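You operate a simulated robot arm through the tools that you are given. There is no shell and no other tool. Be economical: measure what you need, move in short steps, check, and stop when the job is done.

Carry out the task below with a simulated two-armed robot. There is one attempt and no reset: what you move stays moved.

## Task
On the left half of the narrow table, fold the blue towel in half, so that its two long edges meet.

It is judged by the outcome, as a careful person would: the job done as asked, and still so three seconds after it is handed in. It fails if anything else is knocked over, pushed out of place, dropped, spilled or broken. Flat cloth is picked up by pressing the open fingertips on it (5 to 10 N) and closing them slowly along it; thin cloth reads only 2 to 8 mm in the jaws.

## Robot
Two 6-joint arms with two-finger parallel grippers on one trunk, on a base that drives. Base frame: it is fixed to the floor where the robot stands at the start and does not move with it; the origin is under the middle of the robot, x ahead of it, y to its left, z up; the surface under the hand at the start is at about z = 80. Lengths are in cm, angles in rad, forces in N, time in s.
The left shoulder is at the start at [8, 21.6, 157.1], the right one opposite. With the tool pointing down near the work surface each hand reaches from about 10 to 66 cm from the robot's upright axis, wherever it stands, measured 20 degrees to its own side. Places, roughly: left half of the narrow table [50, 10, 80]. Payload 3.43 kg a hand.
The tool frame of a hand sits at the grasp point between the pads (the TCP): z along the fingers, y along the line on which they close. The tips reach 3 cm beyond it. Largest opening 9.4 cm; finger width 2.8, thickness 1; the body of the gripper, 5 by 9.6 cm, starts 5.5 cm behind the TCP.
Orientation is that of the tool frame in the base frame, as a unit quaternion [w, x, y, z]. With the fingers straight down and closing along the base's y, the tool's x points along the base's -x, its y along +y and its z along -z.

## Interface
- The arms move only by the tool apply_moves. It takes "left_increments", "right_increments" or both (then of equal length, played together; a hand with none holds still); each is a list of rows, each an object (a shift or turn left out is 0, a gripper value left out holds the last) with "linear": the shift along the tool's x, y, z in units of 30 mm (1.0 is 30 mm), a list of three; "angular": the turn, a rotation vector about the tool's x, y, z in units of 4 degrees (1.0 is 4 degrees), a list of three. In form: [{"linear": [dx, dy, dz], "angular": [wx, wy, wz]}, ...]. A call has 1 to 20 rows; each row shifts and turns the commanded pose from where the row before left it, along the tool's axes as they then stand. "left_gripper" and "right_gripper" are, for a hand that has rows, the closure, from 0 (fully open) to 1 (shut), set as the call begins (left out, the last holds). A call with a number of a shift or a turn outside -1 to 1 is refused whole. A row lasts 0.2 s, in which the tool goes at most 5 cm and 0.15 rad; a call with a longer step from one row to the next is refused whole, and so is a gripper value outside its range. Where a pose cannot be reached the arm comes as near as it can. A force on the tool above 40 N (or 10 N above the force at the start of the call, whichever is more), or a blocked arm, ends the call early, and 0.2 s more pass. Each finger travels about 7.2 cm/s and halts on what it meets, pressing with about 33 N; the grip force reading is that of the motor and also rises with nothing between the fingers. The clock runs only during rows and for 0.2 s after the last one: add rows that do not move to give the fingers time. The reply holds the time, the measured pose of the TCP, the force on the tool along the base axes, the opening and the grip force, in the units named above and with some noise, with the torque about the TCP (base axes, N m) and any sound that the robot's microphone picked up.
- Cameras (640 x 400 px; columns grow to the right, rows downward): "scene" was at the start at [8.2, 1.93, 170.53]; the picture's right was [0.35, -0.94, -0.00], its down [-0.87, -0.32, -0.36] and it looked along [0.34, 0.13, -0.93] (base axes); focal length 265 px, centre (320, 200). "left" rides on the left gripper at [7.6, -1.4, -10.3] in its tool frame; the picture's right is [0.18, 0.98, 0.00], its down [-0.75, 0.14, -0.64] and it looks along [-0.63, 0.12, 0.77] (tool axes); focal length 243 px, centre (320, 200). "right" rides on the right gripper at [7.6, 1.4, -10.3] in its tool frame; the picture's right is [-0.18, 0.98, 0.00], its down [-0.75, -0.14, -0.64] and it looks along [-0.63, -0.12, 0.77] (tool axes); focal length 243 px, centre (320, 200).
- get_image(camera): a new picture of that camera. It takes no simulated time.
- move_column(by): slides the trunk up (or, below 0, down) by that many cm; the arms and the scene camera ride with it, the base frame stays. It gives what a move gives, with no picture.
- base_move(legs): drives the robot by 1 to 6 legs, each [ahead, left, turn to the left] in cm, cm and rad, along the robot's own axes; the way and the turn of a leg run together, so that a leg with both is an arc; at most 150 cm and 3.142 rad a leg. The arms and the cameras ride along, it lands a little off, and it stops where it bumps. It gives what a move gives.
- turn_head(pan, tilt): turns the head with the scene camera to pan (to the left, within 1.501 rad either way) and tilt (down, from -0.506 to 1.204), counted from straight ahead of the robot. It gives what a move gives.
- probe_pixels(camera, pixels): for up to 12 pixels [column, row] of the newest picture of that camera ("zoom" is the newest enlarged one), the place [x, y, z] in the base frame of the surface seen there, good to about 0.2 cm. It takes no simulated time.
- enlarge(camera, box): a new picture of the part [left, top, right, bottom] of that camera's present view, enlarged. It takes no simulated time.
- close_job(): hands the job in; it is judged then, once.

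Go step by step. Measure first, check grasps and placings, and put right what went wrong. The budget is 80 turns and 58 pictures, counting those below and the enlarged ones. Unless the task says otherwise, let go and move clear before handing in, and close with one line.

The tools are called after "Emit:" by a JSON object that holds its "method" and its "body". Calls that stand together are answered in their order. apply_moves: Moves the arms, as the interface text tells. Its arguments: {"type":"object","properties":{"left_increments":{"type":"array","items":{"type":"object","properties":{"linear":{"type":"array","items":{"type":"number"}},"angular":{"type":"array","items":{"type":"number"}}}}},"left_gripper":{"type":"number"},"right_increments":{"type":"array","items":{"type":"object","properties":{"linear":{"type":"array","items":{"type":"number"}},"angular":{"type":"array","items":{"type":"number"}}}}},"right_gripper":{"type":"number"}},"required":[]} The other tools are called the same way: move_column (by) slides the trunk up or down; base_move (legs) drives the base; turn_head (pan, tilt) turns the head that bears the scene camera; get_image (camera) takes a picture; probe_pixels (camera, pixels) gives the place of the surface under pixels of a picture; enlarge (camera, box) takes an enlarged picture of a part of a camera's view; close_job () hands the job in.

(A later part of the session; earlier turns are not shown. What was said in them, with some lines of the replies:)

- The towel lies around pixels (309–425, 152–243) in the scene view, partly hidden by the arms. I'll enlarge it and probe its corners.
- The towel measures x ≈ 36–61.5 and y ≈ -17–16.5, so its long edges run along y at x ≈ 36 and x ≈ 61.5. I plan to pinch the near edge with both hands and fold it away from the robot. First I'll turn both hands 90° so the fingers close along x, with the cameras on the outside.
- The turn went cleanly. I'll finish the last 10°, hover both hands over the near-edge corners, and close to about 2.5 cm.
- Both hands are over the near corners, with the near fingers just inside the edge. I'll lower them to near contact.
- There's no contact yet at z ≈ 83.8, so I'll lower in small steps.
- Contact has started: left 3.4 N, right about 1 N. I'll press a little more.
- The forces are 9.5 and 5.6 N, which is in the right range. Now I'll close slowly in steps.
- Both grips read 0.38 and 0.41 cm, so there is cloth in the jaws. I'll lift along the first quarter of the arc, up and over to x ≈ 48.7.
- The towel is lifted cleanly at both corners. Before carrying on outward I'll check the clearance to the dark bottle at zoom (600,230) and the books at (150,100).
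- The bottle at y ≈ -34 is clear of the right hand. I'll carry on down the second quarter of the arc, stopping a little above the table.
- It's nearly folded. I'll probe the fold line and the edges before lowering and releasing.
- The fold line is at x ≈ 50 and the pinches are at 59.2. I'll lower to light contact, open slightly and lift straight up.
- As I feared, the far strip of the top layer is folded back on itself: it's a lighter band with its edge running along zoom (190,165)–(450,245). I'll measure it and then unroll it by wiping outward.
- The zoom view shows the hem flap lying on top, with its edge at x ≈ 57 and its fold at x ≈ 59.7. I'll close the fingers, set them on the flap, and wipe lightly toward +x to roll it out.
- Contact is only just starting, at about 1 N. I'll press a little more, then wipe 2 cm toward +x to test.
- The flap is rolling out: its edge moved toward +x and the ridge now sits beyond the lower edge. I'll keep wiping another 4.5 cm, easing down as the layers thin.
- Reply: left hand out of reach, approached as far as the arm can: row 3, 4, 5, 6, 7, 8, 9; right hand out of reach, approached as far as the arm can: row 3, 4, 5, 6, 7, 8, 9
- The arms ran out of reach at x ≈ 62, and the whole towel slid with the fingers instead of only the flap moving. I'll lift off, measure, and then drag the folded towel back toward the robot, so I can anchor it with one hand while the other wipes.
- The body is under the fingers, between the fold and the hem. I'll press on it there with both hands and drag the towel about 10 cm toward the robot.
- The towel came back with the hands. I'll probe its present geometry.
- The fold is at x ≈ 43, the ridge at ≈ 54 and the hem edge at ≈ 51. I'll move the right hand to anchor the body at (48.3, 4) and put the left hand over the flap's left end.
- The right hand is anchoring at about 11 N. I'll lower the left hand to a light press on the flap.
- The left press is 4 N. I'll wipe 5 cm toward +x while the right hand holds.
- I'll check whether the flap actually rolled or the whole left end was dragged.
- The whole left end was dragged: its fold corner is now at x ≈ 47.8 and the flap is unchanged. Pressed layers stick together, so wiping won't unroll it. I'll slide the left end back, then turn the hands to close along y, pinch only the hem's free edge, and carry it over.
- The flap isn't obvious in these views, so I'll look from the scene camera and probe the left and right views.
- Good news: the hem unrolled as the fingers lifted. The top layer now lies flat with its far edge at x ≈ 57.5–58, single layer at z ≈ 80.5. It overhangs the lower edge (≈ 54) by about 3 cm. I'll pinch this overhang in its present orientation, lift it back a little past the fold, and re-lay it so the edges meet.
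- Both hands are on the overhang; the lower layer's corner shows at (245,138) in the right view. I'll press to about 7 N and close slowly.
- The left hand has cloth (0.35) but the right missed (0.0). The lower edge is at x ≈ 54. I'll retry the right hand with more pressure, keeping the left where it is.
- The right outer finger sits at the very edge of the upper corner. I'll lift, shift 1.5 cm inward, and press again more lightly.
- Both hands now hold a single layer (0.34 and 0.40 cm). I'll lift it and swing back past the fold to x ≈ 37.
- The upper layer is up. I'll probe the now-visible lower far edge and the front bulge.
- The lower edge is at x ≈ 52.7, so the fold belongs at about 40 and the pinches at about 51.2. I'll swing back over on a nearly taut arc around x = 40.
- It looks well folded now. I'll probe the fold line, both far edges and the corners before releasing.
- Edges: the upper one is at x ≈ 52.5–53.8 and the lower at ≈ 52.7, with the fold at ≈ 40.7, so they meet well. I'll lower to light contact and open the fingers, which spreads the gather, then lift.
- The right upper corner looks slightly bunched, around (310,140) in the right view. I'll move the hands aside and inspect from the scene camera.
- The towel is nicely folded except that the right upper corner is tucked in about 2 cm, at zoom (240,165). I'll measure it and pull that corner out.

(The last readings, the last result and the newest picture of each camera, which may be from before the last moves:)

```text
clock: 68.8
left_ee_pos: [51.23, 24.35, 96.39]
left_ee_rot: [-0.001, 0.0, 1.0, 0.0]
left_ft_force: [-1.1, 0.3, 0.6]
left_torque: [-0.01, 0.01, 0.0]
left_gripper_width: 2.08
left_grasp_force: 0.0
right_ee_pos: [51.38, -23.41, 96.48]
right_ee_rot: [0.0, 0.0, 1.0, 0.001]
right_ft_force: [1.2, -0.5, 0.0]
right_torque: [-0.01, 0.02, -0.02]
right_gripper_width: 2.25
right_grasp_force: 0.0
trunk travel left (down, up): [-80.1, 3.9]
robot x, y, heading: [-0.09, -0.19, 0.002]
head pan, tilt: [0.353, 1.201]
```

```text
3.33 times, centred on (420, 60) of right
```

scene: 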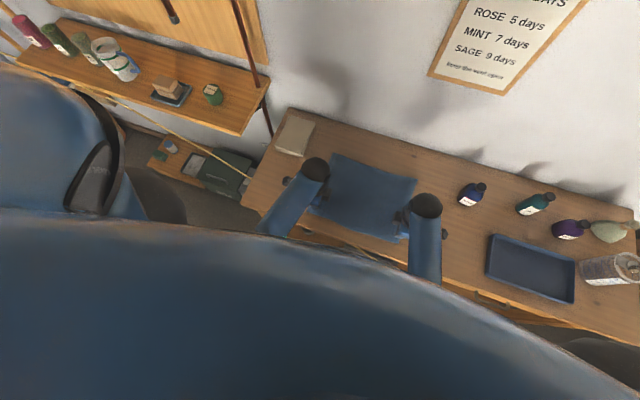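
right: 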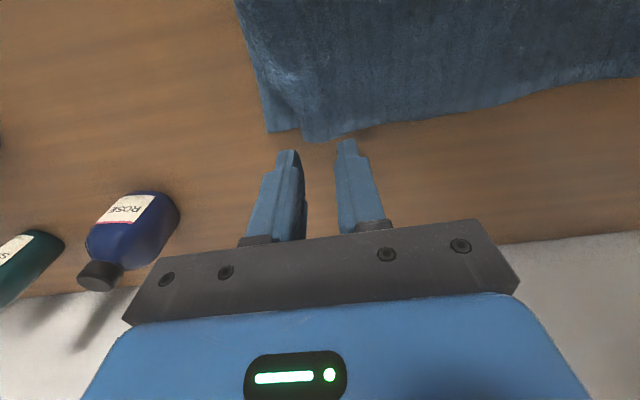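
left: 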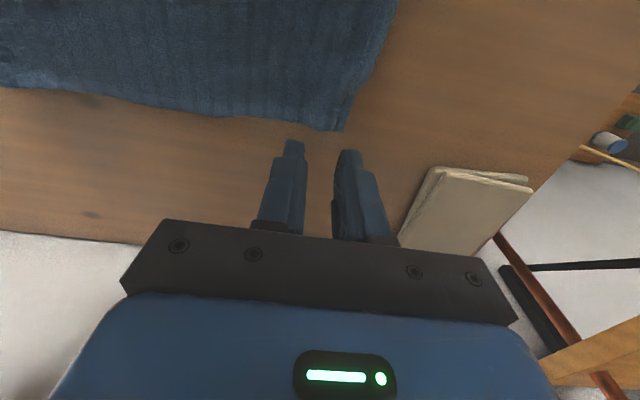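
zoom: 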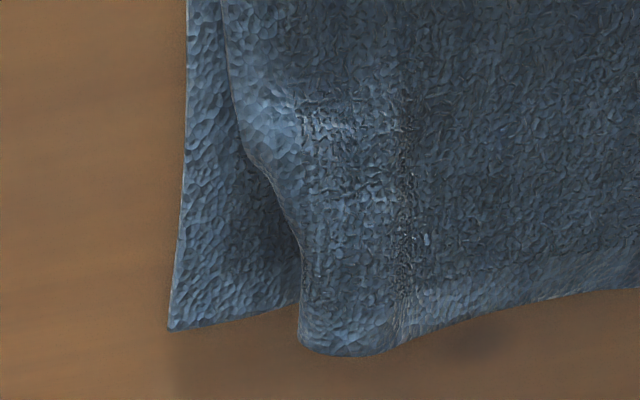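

The corner is curled under by about 2 cm. I'll pinch the top layer just inside it, lift so the tuck hangs, then lay it down with an outward-then-inward motion so the tail ends up pointing outward.

Emit:
{"method": "apply_moves", "body": {"right_increments": [{"linear": [0, 0.78, 0]}, {"linear": [0, 0.78, 0]}, {"linear": [0, 0.78, 0]}, {"linear": [0, 0.78, 0]}, {"linear": [0, 0.78, 0]}, {"linear": [0, 0, 0.8]}, {"linear": [0, 0, 0.8]}, {"linear": [0, 0, 0.8]}, {"linear": [0, 0, 0.8]}, {"linear": [0, 0, 0.3]}, {}], "right_gripper": 0.785}}

Emit:
{"method": "apply_moves", "body": {"right_increments": [{"linear": [0, 0, 0.2]}, {"linear": [0, 0, 0.15]}, {"linear": [0, 0, 0.1]}, {}]}}

```text
clock: 71.2
left_ee_pos: [51.18, 24.32, 96.3]
left_ee_rot: [0.0, -0.001, 1.0, 0.0]
left_ft_force: [-0.1, -0.5, 0.9]
left_torque: [-0.02, 0.0, 0.0]
left_gripper_width: 2.05
left_grasp_force: 0.0
right_ee_pos: [51.22, -11.66, 85.92]
right_ee_rot: [0.0, -0.001, 1.0, 0.0]
right_ft_force: [0.1, 0.9, -0.1]
right_torque: [0.02, 0.05, 0.0]
right_gripper_width: 2.0
right_grasp_force: 0.1
trunk travel left (down, up): [-80.1, 3.9]
robot x, y, heading: [0.23, -0.34, -0.0]
head pan, tilt: [0.353, 1.201]
```

```text
clock: 72.2
left_ee_pos: [51.21, 24.27, 96.25]
left_ee_rot: [0.001, 0.0, 1.0, 0.0]
left_ft_force: [0.7, -0.6, -0.3]
left_torque: [0.0, -0.02, -0.03]
left_gripper_width: 2.08
left_grasp_force: 0.1
right_ee_pos: [51.12, -11.67, 84.62]
right_ee_rot: [0.0, 0.0, 1.0, 0.0]
right_ft_force: [-0.2, 1.0, -0.1]
right_torque: [0.01, 0.01, -0.02]
right_gripper_width: 2.02
right_grasp_force: 0.1
trunk travel left (down, up): [-80.1, 3.9]
robot x, y, heading: [0.3, -0.17, -0.0]
head pan, tilt: [0.353, 1.201]
```

Emit:
{"method": "apply_moves", "body": {"right_increments": [{"linear": [0, 0, 0.12]}, {"linear": [0, 0, 0.1]}, {}]}}

```text
clock: 73.0
left_ee_pos: [51.25, 24.23, 96.33]
left_ee_rot: [0.0, 0.0, 1.0, 0.0]
left_ft_force: [0.5, 0.3, -0.1]
left_torque: [0.04, 0.01, 0.0]
left_gripper_width: 2.03
left_grasp_force: 0.0
right_ee_pos: [51.16, -11.68, 83.98]
right_ee_rot: [0.0, -0.001, 1.0, -0.001]
right_ft_force: [0.3, 0.4, 2.6]
right_torque: [-0.03, 0.0, -0.03]
right_gripper_width: 2.02
right_grasp_force: 0.1
trunk travel left (down, up): [-80.1, 3.9]
robot x, y, heading: [-0.28, -0.26, 0.003]
head pan, tilt: [0.353, 1.201]
```

The press is 2.6 N. I'll add a little and close slowly.

Emit:
{"method": "apply_moves", "body": {"right_increments": [{"linear": [0, 0, 0.06]}, {}]}}

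Emit:
{"method": "apply_moves", "body": {"right_increments": [{}], "right_gripper": 0.86}}

Emit:
{"method": "apply_moves", "body": {"right_increments": [{}], "right_gripper": 0.93}}

Emit:
{"method": "apply_moves", "body": {"right_increments": [{}, {}, {}], "right_gripper": 1.0}}

```text
clock: 73.6
left_ee_pos: [51.22, 24.24, 96.32]
left_ee_rot: [0.001, 0.0, 1.0, 0.0]
left_ft_force: [0.5, 0.4, -0.2]
left_torque: [0.01, 0.02, -0.03]
left_gripper_width: 2.09
left_grasp_force: 0.0
right_ee_pos: [51.15, -11.6, 83.84]
right_ee_rot: [0.001, 0.0, 1.0, 0.0]
right_ft_force: [-1.2, 0.8, 5.2]
right_torque: [-0.02, -0.02, 0.03]
right_gripper_width: 2.0
right_grasp_force: 0.0
trunk travel left (down, up): [-80.1, 3.9]
robot x, y, heading: [-0.11, 0.04, -0.0]
head pan, tilt: [0.353, 1.201]
```

```text
clock: 74.0
left_ee_pos: [51.15, 24.24, 96.33]
left_ee_rot: [0.0, 0.0, 1.0, 0.0]
left_ft_force: [-0.2, -0.8, -0.5]
left_torque: [-0.01, 0.0, 0.0]
left_gripper_width: 2.07
left_grasp_force: 0.1
right_ee_pos: [51.22, -11.71, 83.7]
right_ee_rot: [0.001, 0.0, 1.0, 0.0]
right_ft_force: [1.2, 0.8, 4.9]
right_torque: [-0.05, -0.02, 0.04]
right_gripper_width: 1.24
right_grasp_force: 0.1
trunk travel left (down, up): [-80.1, 3.9]
robot x, y, heading: [0.12, 0.13, -0.004]
head pan, tilt: [0.353, 1.201]
```

```text
clock: 74.4
left_ee_pos: [51.19, 24.33, 96.33]
left_ee_rot: [0.0, 0.0, 1.0, 0.0]
left_ft_force: [0.2, 0.8, 0.0]
left_torque: [0.01, -0.02, 0.04]
left_gripper_width: 2.05
left_grasp_force: 0.1
right_ee_pos: [51.17, -11.57, 83.83]
right_ee_rot: [0.0, 0.0, 1.0, -0.001]
right_ft_force: [0.1, 0.3, 5.5]
right_torque: [-0.06, -0.03, 0.0]
right_gripper_width: 0.66
right_grasp_force: 0.1
trunk travel left (down, up): [-80.1, 3.9]
robot x, y, heading: [-0.06, 0.13, 0.004]
head pan, tilt: [0.353, 1.201]
```

```text
clock: 75.2
left_ee_pos: [51.2, 24.16, 96.21]
left_ee_rot: [0.0, 0.0, 1.0, 0.0]
left_ft_force: [0.3, -0.1, -0.1]
left_torque: [0.01, 0.02, 0.01]
left_gripper_width: 2.06
left_grasp_force: 0.1
right_ee_pos: [51.18, -11.65, 83.75]
right_ee_rot: [-0.001, -0.001, 1.0, 0.0]
right_ft_force: [0.8, -0.1, 4.4]
right_torque: [-0.03, -0.03, -0.03]
right_gripper_width: 0.35
right_grasp_force: 32.9
trunk travel left (down, up): [-80.1, 3.9]
robot x, y, heading: [-0.16, 0.04, -0.0]
head pan, tilt: [0.353, 1.201]
```

A single layer is gripped (0.35 cm). I'll lift 5 cm and look.

Emit:
{"method": "apply_moves", "body": {"right_increments": [{"linear": [0.05, 0, -0.4]}, {"linear": [0.1, 0, -0.4]}, {"linear": [0.15, 0, -0.4]}, {"linear": [0.15, 0, -0.4]}, {}, {}]}}

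Emit:
{"method": "get_image", "body": {"camera": "right"}}

```text
clock: 76.6
left_ee_pos: [51.25, 24.23, 96.28]
left_ee_rot: [0.0, 0.001, 1.0, 0.0]
left_ft_force: [-0.2, 0.3, 0.5]
left_torque: [0.0, -0.02, -0.01]
left_gripper_width: 2.08
left_grasp_force: 0.0
right_ee_pos: [49.83, -11.59, 88.3]
right_ee_rot: [0.0, 0.0, 1.0, 0.0]
right_ft_force: [0.0, -0.6, 0.2]
right_torque: [0.0, -0.01, -0.03]
right_gripper_width: 0.37
right_grasp_force: 33.0
trunk travel left (down, up): [-80.1, 3.9]
robot x, y, heading: [0.08, -0.23, 0.0]
head pan, tilt: [0.353, 1.201]
```

```text
10 pictures are left
```

right: 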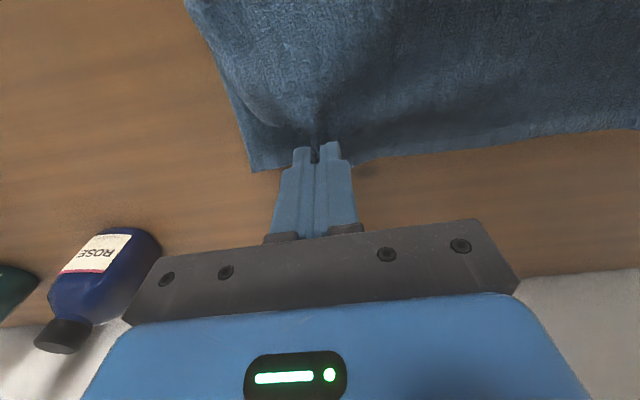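

The corner is hidden behind the jaws. I'll do the lay-down: out to y ≈ -14.8, partly down, then inward and down so the tail drags outward.

Emit:
{"method": "apply_moves", "body": {"right_increments": [{"linear": [0, -0.35, 0]}, {"linear": [0, -0.35, 0]}, {"linear": [0, -0.35, 0.1]}, {"linear": [-0.05, 0, 0.3]}, {"linear": [-0.05, 0, 0.3]}, {}, {"linear": [-0.05, 0.25, 0.2]}, {"linear": [-0.05, 0.25, 0.2]}, {"linear": [-0.05, 0.25, 0.15]}, {"linear": [0, 0.1, 0.1]}, {}]}}

Emit:
{"method": "apply_moves", "body": {"right_increments": [{}, {}, {}], "right_gripper": 0.78}}

Emit:
{"method": "apply_moves", "body": {"right_increments": [{"linear": [0, 0, -0.1]}, {"linear": [0, 0, -0.2]}, {"linear": [0, 0, -0.5]}, {"linear": [0, 0, -0.8]}, {"linear": [0, 0, -0.8]}, {"linear": [0, -0.8, -0.8]}, {"linear": [0, -0.8, -0.6]}, {"linear": [0, -0.8, 0]}, {"linear": [0, -0.8, 0]}, {}]}}

Emit:
{"method": "enlarge", "body": {"camera": "right", "box": [280, 0, 640, 225]}}

```text
clock: 79.0
left_ee_pos: [51.26, 24.29, 96.3]
left_ee_rot: [0.0, 0.0, 1.0, 0.0]
left_ft_force: [-0.9, -0.7, 0.2]
left_torque: [-0.01, 0.01, 0.04]
left_gripper_width: 2.06
left_grasp_force: 0.2
right_ee_pos: [50.68, -12.17, 84.58]
right_ee_rot: [0.001, 0.0, 1.0, 0.0]
right_ft_force: [0.0, -1.1, 2.2]
right_torque: [-0.07, -0.01, -0.03]
right_gripper_width: 0.34
right_grasp_force: 33.2
trunk travel left (down, up): [-80.1, 3.9]
robot x, y, heading: [0.0, 0.02, 0.003]
head pan, tilt: [0.353, 1.201]
```

```text
clock: 79.8
left_ee_pos: [51.21, 24.18, 96.27]
left_ee_rot: [0.0, 0.0, 1.0, 0.0]
left_ft_force: [0.6, -0.2, 0.3]
left_torque: [0.0, -0.02, -0.01]
left_gripper_width: 2.06
left_grasp_force: 0.1
right_ee_pos: [50.4, -12.19, 84.59]
right_ee_rot: [0.001, 0.0, 1.0, 0.0]
right_ft_force: [-0.6, 0.7, 0.9]
right_torque: [0.0, -0.05, -0.01]
right_gripper_width: 2.05
right_grasp_force: 0.2
trunk travel left (down, up): [-80.1, 3.9]
robot x, y, heading: [-0.18, -0.08, -0.005]
head pan, tilt: [0.353, 1.201]
```

```text
clock: 82.0
left_ee_pos: [51.12, 24.31, 96.3]
left_ee_rot: [0.0, 0.001, 1.0, -0.001]
left_ft_force: [0.1, 0.1, 0.6]
left_torque: [0.03, 0.0, 0.01]
left_gripper_width: 2.03
left_grasp_force: 0.1
right_ee_pos: [50.59, -21.81, 96.05]
right_ee_rot: [0.0, 0.0, 1.0, 0.0]
right_ft_force: [-0.2, -0.4, 0.3]
right_torque: [0.0, 0.0, -0.02]
right_gripper_width: 2.07
right_grasp_force: 0.2
trunk travel left (down, up): [-80.1, 3.9]
robot x, y, heading: [-0.08, 0.11, 0.001]
head pan, tilt: [0.353, 1.201]
```

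```text
1.78 times, centred on (460, 112) of right
```

zoom: 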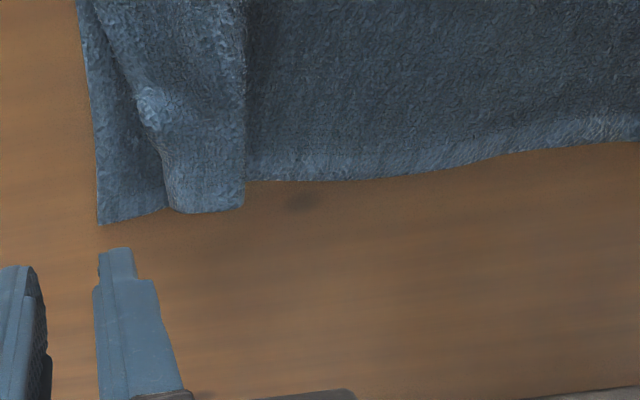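

The corner strip is now visible lying on top. Its free edge is at zoom x ≈ 245 and its fold at ≈ 165, so it needs flipping outward. I'll probe it.

Emit:
{"method": "probe_pixels", "body": {"camera": "zoom", "pixels": [[100, 220], [172, 207], [243, 203], [255, 182], [243, 100], [243, 20], [150, 110], [110, 30], [200, 150], [260, 130], [210, 60], [400, 170]]}}

Emit:
{"method": "enlarge", "body": {"camera": "scene", "box": [290, 140, 430, 230]}}

```text
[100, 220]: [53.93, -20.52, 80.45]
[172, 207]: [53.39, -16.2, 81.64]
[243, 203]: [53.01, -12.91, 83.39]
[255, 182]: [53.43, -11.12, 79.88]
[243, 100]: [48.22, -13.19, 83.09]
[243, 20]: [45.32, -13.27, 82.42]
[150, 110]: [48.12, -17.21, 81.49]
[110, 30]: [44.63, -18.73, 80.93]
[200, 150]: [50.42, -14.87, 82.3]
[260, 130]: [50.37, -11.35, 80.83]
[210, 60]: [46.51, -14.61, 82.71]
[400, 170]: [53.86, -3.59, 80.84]
```

```text
4.44 times, centred on (360, 185) of scene
```

zoom: 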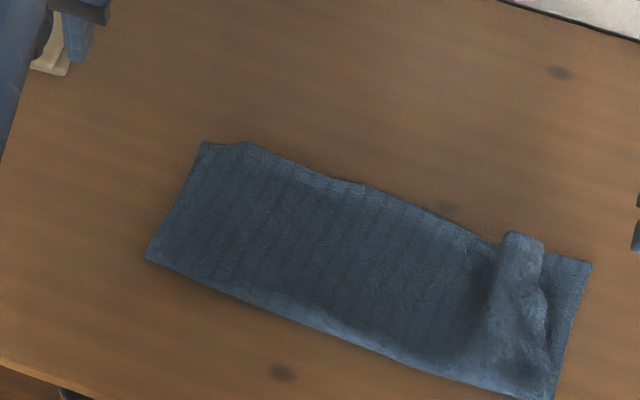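

It's actually a pleat: its ridge is at y ≈ -13.2 and z ≈ 83, the upper side edge at y ≈ -16.2, and the lower corner at y ≈ -20.4. I'll grip the top layer between the pleat and its outer edge, lift slightly and pull outward about 3.5 cm.

Emit:
{"method": "apply_moves", "body": {"right_increments": [{"linear": [-0.11, 0.55, 0.2]}, {"linear": [-0.11, 0.55, 0.5]}, {"linear": [-0.11, 0.55, 0.8]}, {"linear": [0, 0.5, 0.8]}, {"linear": [0, 0, 0.8]}, {"linear": [0, 0, 0.3]}, {"linear": [0, 0, 0.2]}, {}], "right_gripper": 0.8}}

Emit:
{"method": "apply_moves", "body": {"right_increments": [{"linear": [0, 0, 0.1]}, {"linear": [0, 0, 0.1]}, {}]}}

Emit:
{"method": "get_image", "body": {"camera": "right"}}

```text
clock: 83.8
left_ee_pos: [51.31, 24.3, 96.29]
left_ee_rot: [0.0, 0.0, 1.0, 0.0]
left_ft_force: [-0.1, -0.2, 0.3]
left_torque: [0.0, 0.0, -0.01]
left_gripper_width: 2.06
left_grasp_force: 0.1
right_ee_pos: [51.56, -15.31, 85.1]
right_ee_rot: [-0.001, 0.0, 1.0, 0.0]
right_ft_force: [-0.3, 0.5, 1.2]
right_torque: [-0.03, -0.01, -0.02]
right_gripper_width: 1.88
right_grasp_force: 0.1
trunk travel left (down, up): [-80.1, 3.9]
robot x, y, heading: [0.03, 0.06, 0.005]
head pan, tilt: [0.353, 1.201]
```

```text
clock: 84.6
left_ee_pos: [51.25, 24.3, 96.36]
left_ee_rot: [0.0, 0.0, 1.0, 0.0]
left_ft_force: [0.1, -0.6, 0.1]
left_torque: [0.03, -0.02, -0.04]
left_gripper_width: 2.06
left_grasp_force: 0.1
right_ee_pos: [51.63, -15.32, 84.43]
right_ee_rot: [0.0, -0.001, 1.0, 0.0]
right_ft_force: [1.3, 1.0, 2.5]
right_torque: [0.02, -0.04, -0.03]
right_gripper_width: 1.88
right_grasp_force: 0.0
trunk travel left (down, up): [-80.1, 3.9]
robot x, y, heading: [-0.12, 0.1, 0.002]
head pan, tilt: [0.353, 1.201]
```

```text
7 pictures are left
```

right: 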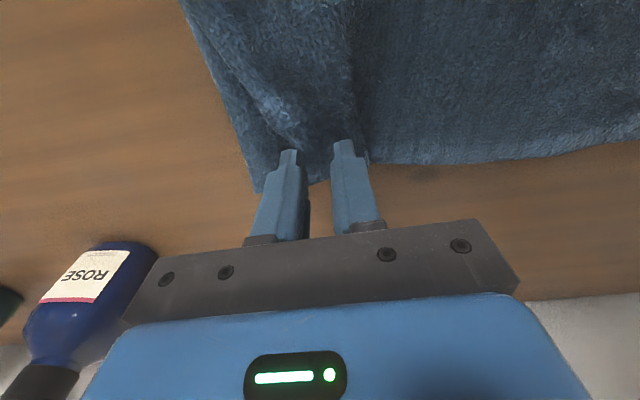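

The fingers are on the strip. I'll press slightly more and close slowly.

Emit:
{"method": "apply_moves", "body": {"right_increments": [{"linear": [0, 0, 0.08]}, {}], "right_gripper": 0.8}}

Emit:
{"method": "apply_moves", "body": {"right_increments": [{}], "right_gripper": 0.87}}

Emit:
{"method": "apply_moves", "body": {"right_increments": [{}], "right_gripper": 0.94}}

Emit:
{"method": "apply_moves", "body": {"right_increments": [{}, {}, {}], "right_gripper": 1.0}}

```text
clock: 85.2
left_ee_pos: [51.16, 24.26, 96.19]
left_ee_rot: [0.0, 0.0, 1.0, 0.001]
left_ft_force: [0.1, -0.5, -1.2]
left_torque: [-0.02, 0.03, -0.03]
left_gripper_width: 2.07
left_grasp_force: 0.0
right_ee_pos: [51.68, -15.25, 84.15]
right_ee_rot: [-0.001, 0.001, 1.0, 0.0]
right_ft_force: [1.1, -0.2, 4.6]
right_torque: [0.01, 0.0, -0.04]
right_gripper_width: 1.89
right_grasp_force: 0.1
trunk travel left (down, up): [-80.1, 3.9]
robot x, y, heading: [0.07, -0.12, 0.001]
head pan, tilt: [0.353, 1.201]
```

```text
clock: 85.6
left_ee_pos: [51.23, 24.35, 96.41]
left_ee_rot: [0.0, 0.0, 1.0, -0.001]
left_ft_force: [-0.2, 0.0, -0.5]
left_torque: [-0.03, -0.01, -0.01]
left_gripper_width: 2.09
left_grasp_force: 0.0
right_ee_pos: [51.59, -15.29, 84.2]
right_ee_rot: [0.0, 0.0, 1.0, 0.0]
right_ft_force: [1.2, 0.1, 3.7]
right_torque: [0.05, 0.02, -0.03]
right_gripper_width: 1.22
right_grasp_force: 0.0
trunk travel left (down, up): [-80.1, 3.9]
robot x, y, heading: [0.25, 0.19, -0.0]
head pan, tilt: [0.353, 1.201]
```

```text
clock: 86.0
left_ee_pos: [51.26, 24.27, 96.33]
left_ee_rot: [0.0, -0.001, 1.0, 0.0]
left_ft_force: [-0.7, 0.1, 0.4]
left_torque: [-0.01, 0.02, -0.02]
left_gripper_width: 2.07
left_grasp_force: 0.0
right_ee_pos: [51.56, -15.29, 84.12]
right_ee_rot: [0.0, 0.001, 1.0, 0.0]
right_ft_force: [1.3, -0.3, 2.6]
right_torque: [0.02, 0.01, -0.01]
right_gripper_width: 0.6
right_grasp_force: 0.8
trunk travel left (down, up): [-80.1, 3.9]
robot x, y, heading: [-0.05, -0.21, 0.001]
head pan, tilt: [0.353, 1.201]
```

```text
clock: 86.8
left_ee_pos: [51.09, 24.25, 96.47]
left_ee_rot: [-0.001, 0.0, 1.0, 0.001]
left_ft_force: [-0.4, -0.2, 0.2]
left_torque: [-0.01, -0.02, -0.04]
left_gripper_width: 2.07
left_grasp_force: 0.0
right_ee_pos: [51.58, -15.26, 84.14]
right_ee_rot: [0.0, 0.0, 1.0, 0.0]
right_ft_force: [0.9, -0.1, 0.6]
right_torque: [-0.02, 0.02, 0.0]
right_gripper_width: 0.0
right_grasp_force: 32.6
trunk travel left (down, up): [-80.1, 3.9]
robot x, y, heading: [-0.03, -0.36, -0.004]
head pan, tilt: [0.353, 1.201]
```

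That pinch missed (0.0), as the outer finger slipped off the edge. I'll turn the right hand so it closes along x; then both fingers land on the strip wherever its side edge lies, and I can pull it straight outward.

Emit:
{"method": "apply_moves", "body": {"right_increments": [{"linear": [0, 0, -0.6]}, {"linear": [0, 0, -0.8]}, {"angular": [0, 0, -1]}, {"angular": [0, 0, -1]}, {"angular": [0, 0, -1]}, {"angular": [0, 0, -1]}, {"angular": [0, 0, -1]}, {"angular": [0, 0, -1]}, {"angular": [0, 0, -1]}, {"angular": [0, 0, -1]}, {"angular": [0, 0, -1]}, {"angular": [0, 0, -1]}, {"angular": [0, 0, -1]}, {"angular": [0, 0, -1]}, {"angular": [0, 0, -1]}, {"angular": [0, 0, -1]}, {"angular": [0, 0, -1]}, {"angular": [0, 0, -1]}, {"angular": [0, 0, -1]}, {"angular": [0, 0, -1]}], "right_gripper": 0.76}}

Emit:
{"method": "apply_moves", "body": {"right_increments": [{"angular": [0, 0, -1]}, {"angular": [0, 0, -1]}, {"angular": [0, 0, -1]}, {"angular": [0, 0, -1]}, {"angular": [0, 0, -0.5]}, {"linear": [0, 0.1, 0]}, {}]}}

Emit:
{"method": "get_image", "body": {"camera": "right"}}

```text
clock: 91.0
left_ee_pos: [51.24, 24.29, 96.39]
left_ee_rot: [0.0, 0.0, 1.0, 0.0]
left_ft_force: [-0.1, -0.1, 0.2]
left_torque: [0.02, -0.03, 0.04]
left_gripper_width: 2.07
left_grasp_force: 0.2
right_ee_pos: [51.51, -15.29, 88.39]
right_ee_rot: [0.001, -0.589, 0.808, 0.0]
right_ft_force: [0.4, 0.3, 0.7]
right_torque: [0.02, 0.0, 0.0]
right_gripper_width: 2.23
right_grasp_force: 0.0
trunk travel left (down, up): [-80.1, 3.9]
robot x, y, heading: [0.11, 0.16, -0.002]
head pan, tilt: [0.353, 1.201]
```

```text
clock: 92.6
left_ee_pos: [51.3, 24.29, 96.34]
left_ee_rot: [0.0, 0.0, 1.0, 0.0]
left_ft_force: [-0.1, 0.7, 0.2]
left_torque: [-0.02, 0.01, 0.04]
left_gripper_width: 2.09
left_grasp_force: 0.1
right_ee_pos: [51.34, -15.32, 88.49]
right_ee_rot: [0.0, -0.706, 0.708, 0.0]
right_ft_force: [-0.1, -0.6, 0.3]
right_torque: [-0.02, -0.01, 0.03]
right_gripper_width: 2.28
right_grasp_force: 0.1
trunk travel left (down, up): [-80.1, 3.9]
robot x, y, heading: [0.07, 0.13, -0.004]
head pan, tilt: [0.353, 1.201]
```

```text
6 pictures are left
```

right: 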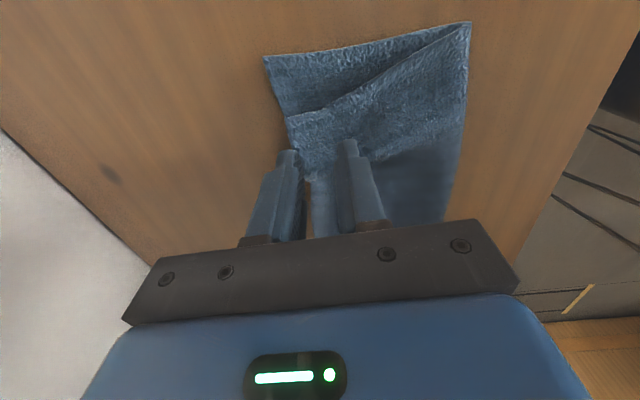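

Now the situation is clear: the upper layer's side edge runs from (470,25) to (290,115). I'll probe it to place the fingers.

Emit:
{"method": "probe_pixels", "body": {"camera": "right", "pixels": [[292, 118], [340, 98], [400, 65], [265, 58], [300, 165], [330, 130], [313, 215], [375, 165], [300, 140]]}}

```text
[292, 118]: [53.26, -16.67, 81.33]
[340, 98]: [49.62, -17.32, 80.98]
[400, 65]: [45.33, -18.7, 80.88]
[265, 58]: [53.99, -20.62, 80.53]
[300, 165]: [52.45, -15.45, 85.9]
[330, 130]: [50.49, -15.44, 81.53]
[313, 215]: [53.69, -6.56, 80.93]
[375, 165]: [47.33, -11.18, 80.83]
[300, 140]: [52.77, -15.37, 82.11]
```

The side edge is at y ≈ -17, so the pads at y ≈ -15.4 cover it. I'll lower and press.

Emit:
{"method": "apply_moves", "body": {"right_increments": [{"linear": [0, 0.05, 0.4]}, {"linear": [0.03, 0, 0.4]}, {"linear": [0, 0, 0.4]}, {"linear": [0, 0, 0.15]}, {"linear": [0, 0, 0.08]}, {}], "right_gripper": 0.785}}

```text
clock: 94.0
left_ee_pos: [51.22, 24.19, 96.31]
left_ee_rot: [0.0, -0.001, 1.0, -0.001]
left_ft_force: [0.4, -0.1, -0.7]
left_torque: [0.0, -0.02, 0.02]
left_gripper_width: 2.07
left_grasp_force: 0.0
right_ee_pos: [51.17, -15.46, 84.11]
right_ee_rot: [0.0, 0.707, -0.707, 0.0]
right_ft_force: [0.1, -0.9, 0.5]
right_torque: [-0.01, 0.0, 0.01]
right_gripper_width: 2.03
right_grasp_force: 0.1
trunk travel left (down, up): [-80.1, 3.9]
robot x, y, heading: [0.1, -0.07, 0.007]
head pan, tilt: [0.353, 1.201]
```

Emit:
{"method": "apply_moves", "body": {"right_increments": [{"linear": [0, 0, 0.08]}, {"linear": [0, 0, 0.06]}, {}]}}

```text
clock: 94.8
left_ee_pos: [51.13, 24.29, 96.37]
left_ee_rot: [0.0, 0.0, 1.0, -0.001]
left_ft_force: [0.0, -0.1, -0.3]
left_torque: [0.01, 0.0, -0.02]
left_gripper_width: 2.06
left_grasp_force: 0.1
right_ee_pos: [51.18, -15.5, 83.72]
right_ee_rot: [0.0, -0.707, 0.707, 0.001]
right_ft_force: [-1.8, -1.2, 4.3]
right_torque: [-0.06, 0.04, 0.01]
right_gripper_width: 2.0
right_grasp_force: 0.1
trunk travel left (down, up): [-80.1, 3.9]
robot x, y, heading: [-0.09, -0.12, 0.001]
head pan, tilt: [0.353, 1.201]
```

The press is 4.3 N. Closing slowly.

Emit:
{"method": "apply_moves", "body": {"right_increments": [{"linear": [0, 0, 0.02]}], "right_gripper": 0.85}}

Emit:
{"method": "apply_moves", "body": {"right_increments": [{}], "right_gripper": 0.92}}

Emit:
{"method": "apply_moves", "body": {"right_increments": [{}, {}, {}], "right_gripper": 1.0}}

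```text
clock: 95.2
left_ee_pos: [51.15, 24.22, 96.38]
left_ee_rot: [0.0, -0.001, 1.0, 0.0]
left_ft_force: [-0.4, -0.6, 0.3]
left_torque: [0.03, 0.02, 0.02]
left_gripper_width: 2.06
left_grasp_force: 0.1
right_ee_pos: [51.16, -15.43, 83.67]
right_ee_rot: [0.0, 0.707, -0.707, 0.001]
right_ft_force: [0.3, 0.7, 5.4]
right_torque: [0.02, -0.03, 0.0]
right_gripper_width: 1.32
right_grasp_force: 0.0
trunk travel left (down, up): [-80.1, 3.9]
robot x, y, heading: [0.49, 0.23, 0.002]
head pan, tilt: [0.353, 1.201]
```

```text
clock: 95.6
left_ee_pos: [51.23, 24.36, 96.26]
left_ee_rot: [0.0, 0.001, 1.0, 0.0]
left_ft_force: [0.7, -0.4, -0.8]
left_torque: [0.01, -0.01, -0.01]
left_gripper_width: 2.04
left_grasp_force: 0.0
right_ee_pos: [51.19, -15.31, 83.72]
right_ee_rot: [0.0, -0.706, 0.708, -0.001]
right_ft_force: [0.0, 0.3, 6.3]
right_torque: [0.04, 0.01, 0.01]
right_gripper_width: 0.7
right_grasp_force: 0.1
trunk travel left (down, up): [-80.1, 3.9]
robot x, y, heading: [0.06, 0.15, -0.008]
head pan, tilt: [0.353, 1.201]
```

```text
clock: 96.4
left_ee_pos: [51.06, 24.3, 96.42]
left_ee_rot: [0.0, 0.0, 1.0, 0.0]
left_ft_force: [0.3, -0.3, 0.2]
left_torque: [0.0, -0.02, -0.01]
left_gripper_width: 2.05
left_grasp_force: 0.0
right_ee_pos: [51.1, -15.39, 83.66]
right_ee_rot: [0.0, -0.707, 0.707, 0.0]
right_ft_force: [-0.9, 0.5, 6.8]
right_torque: [0.0, 0.01, 0.02]
right_gripper_width: 0.35
right_grasp_force: 33.4
trunk travel left (down, up): [-80.1, 3.9]
robot x, y, heading: [-0.16, -0.12, -0.002]
head pan, tilt: [0.353, 1.201]
```

A single layer is gripped (0.35). I'll lift 2 cm, pull outward 3.6 cm, and lower.

Emit:
{"method": "apply_moves", "body": {"right_increments": [{"linear": [0, 0, -0.35]}, {"linear": [0, 0, -0.35]}, {"linear": [0.2, 0, 0]}, {"linear": [0.2, 0, 0]}, {"linear": [0.2, 0, 0]}, {"linear": [0.2, 0, 0]}, {"linear": [0.2, 0, 0.1]}, {"linear": [0.2, -0.05, 0.1]}, {"linear": [0, 0, 0.15]}, {"linear": [0, 0, 0.15]}, {}]}}

Emit:
{"method": "get_image", "body": {"camera": "right"}}

```text
clock: 98.8
left_ee_pos: [51.19, 24.29, 96.29]
left_ee_rot: [0.001, 0.0, 1.0, 0.0]
left_ft_force: [-1.3, 0.2, 0.2]
left_torque: [-0.01, -0.01, -0.01]
left_gripper_width: 2.08
left_grasp_force: 0.0
right_ee_pos: [51.27, -18.87, 84.23]
right_ee_rot: [0.0, -0.707, 0.708, -0.001]
right_ft_force: [0.0, -0.5, -0.4]
right_torque: [0.0, 0.01, -0.03]
right_gripper_width: 0.27
right_grasp_force: 33.1
trunk travel left (down, up): [-80.1, 3.9]
robot x, y, heading: [-0.13, 0.05, -0.001]
head pan, tilt: [0.353, 1.201]
```

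```text
5 pictures are left
```

right: 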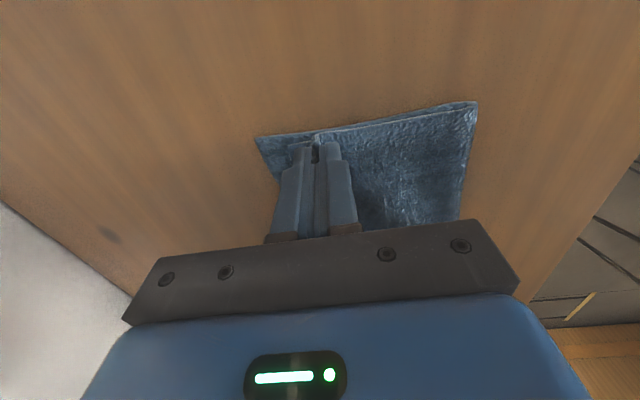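

The side edges now nearly coincide, along (260,138)–(475,103). I'll lower slightly, release, and move clear.

Emit:
{"method": "apply_moves", "body": {"right_increments": [{"linear": [0.05, 0, 0.08]}, {"linear": [0, 0, 0.04]}, {}]}}

Emit:
{"method": "apply_moves", "body": {"right_increments": [{}, {}, {}], "right_gripper": 0.78}}

Emit:
{"method": "apply_moves", "body": {"right_increments": [{"linear": [0, 0, -0.1]}, {"linear": [0, 0, -0.2]}, {"linear": [0, 0, -0.5]}, {"linear": [0, 0, -0.8]}, {"linear": [0, 0.3, -0.8]}, {"linear": [0, 0.6, -0.8]}, {"linear": [0, 0.8, -0.6]}, {"linear": [0, 0.8, 0]}, {"linear": [0, 0.8, 0]}, {"linear": [0.5, 0.8, 0]}, {"linear": [0.5, 0.8, 0]}, {}]}}

Emit:
{"method": "enlarge", "body": {"camera": "scene", "box": [290, 140, 430, 230]}}

```text
clock: 99.6
left_ee_pos: [51.29, 24.4, 96.34]
left_ee_rot: [0.0, -0.001, 1.0, 0.0]
left_ft_force: [0.4, 0.2, 0.5]
left_torque: [0.0, -0.01, 0.02]
left_gripper_width: 2.06
left_grasp_force: 0.0
right_ee_pos: [51.27, -19.19, 83.88]
right_ee_rot: [0.0, 0.708, -0.707, 0.0]
right_ft_force: [0.3, 0.4, 1.2]
right_torque: [0.01, -0.01, 0.04]
right_gripper_width: 0.29
right_grasp_force: 33.1
trunk travel left (down, up): [-80.1, 3.9]
robot x, y, heading: [0.15, -0.13, 0.003]
head pan, tilt: [0.353, 1.201]
```

```text
clock: 100.4
left_ee_pos: [51.17, 24.29, 96.41]
left_ee_rot: [0.0, 0.0, 1.0, 0.0]
left_ft_force: [-0.7, -1.4, 0.3]
left_torque: [-0.02, 0.01, -0.01]
left_gripper_width: 2.07
left_grasp_force: 0.0
right_ee_pos: [51.27, -19.21, 83.95]
right_ee_rot: [0.0, -0.707, 0.708, 0.0]
right_ft_force: [0.4, -0.5, 1.3]
right_torque: [0.0, 0.01, -0.02]
right_gripper_width: 2.03
right_grasp_force: 0.0
trunk travel left (down, up): [-80.1, 3.9]
robot x, y, heading: [0.35, -0.03, 0.001]
head pan, tilt: [0.353, 1.201]
```

```text
clock: 103.0
left_ee_pos: [51.28, 24.24, 96.29]
left_ee_rot: [0.0, 0.0, 1.0, 0.0]
left_ft_force: [0.2, 0.6, -1.4]
left_torque: [0.02, 0.0, 0.01]
left_gripper_width: 2.06
left_grasp_force: 0.2
right_ee_pos: [36.78, -22.19, 95.34]
right_ee_rot: [0.0, 0.707, -0.707, 0.0]
right_ft_force: [-0.3, 0.4, -0.5]
right_torque: [-0.02, -0.03, 0.0]
right_gripper_width: 2.05
right_grasp_force: 0.0
trunk travel left (down, up): [-80.1, 3.9]
robot x, y, heading: [0.08, -0.12, -0.002]
head pan, tilt: [0.353, 1.201]
```

```text
4.44 times, centred on (360, 185) of scene
```

zoom: 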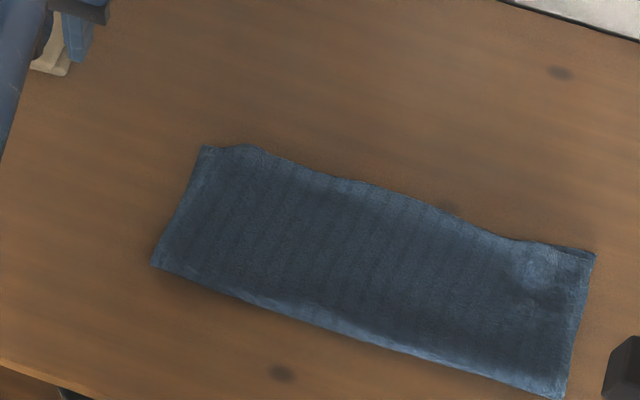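

The towel is folded into a neat strip with its long edges and corners together, and both hands are empty and clear. One last look at the whole scene to confirm nothing else moved.

Emit:
{"method": "get_image", "body": {"camera": "scene"}}

Emit:
{"method": "probe_pixels", "body": {"camera": "zoom", "pixels": [[205, 149], [250, 150], [350, 185], [440, 215], [520, 243], [590, 256], [155, 262], [300, 318], [450, 365], [562, 395]]}}

```text
3 pictures are left
```

scene: 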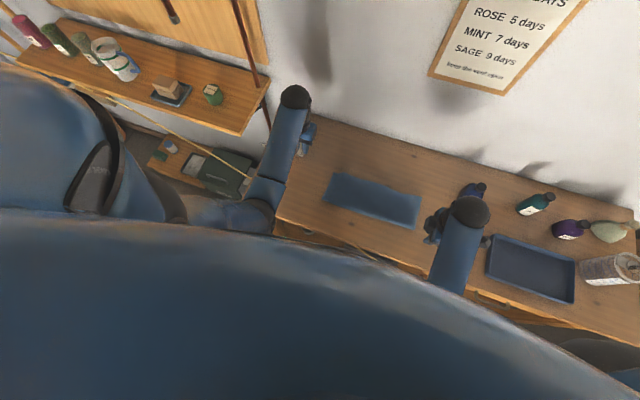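

```text
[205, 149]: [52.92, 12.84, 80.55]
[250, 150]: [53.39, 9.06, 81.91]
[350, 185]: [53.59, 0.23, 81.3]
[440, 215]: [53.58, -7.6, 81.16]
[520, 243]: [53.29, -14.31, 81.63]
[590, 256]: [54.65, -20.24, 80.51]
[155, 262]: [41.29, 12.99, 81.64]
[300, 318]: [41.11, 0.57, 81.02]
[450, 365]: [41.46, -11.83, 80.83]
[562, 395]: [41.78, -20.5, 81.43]
```

The far edges line up at x ≈ 53–54.5, the fold is straight at x ≈ 41.3, and everything else in view is where it was. Handing in.

Emit:
{"method": "close_job", "body": {}}

```text
The job is handed in.
```

The blue towel is folded in half: its long edges lie within about 1 cm of each other as far as I could measure. It sits on the same part of the table, a few centimetres from where it started. In the last picture, nothing else looked disturbed.
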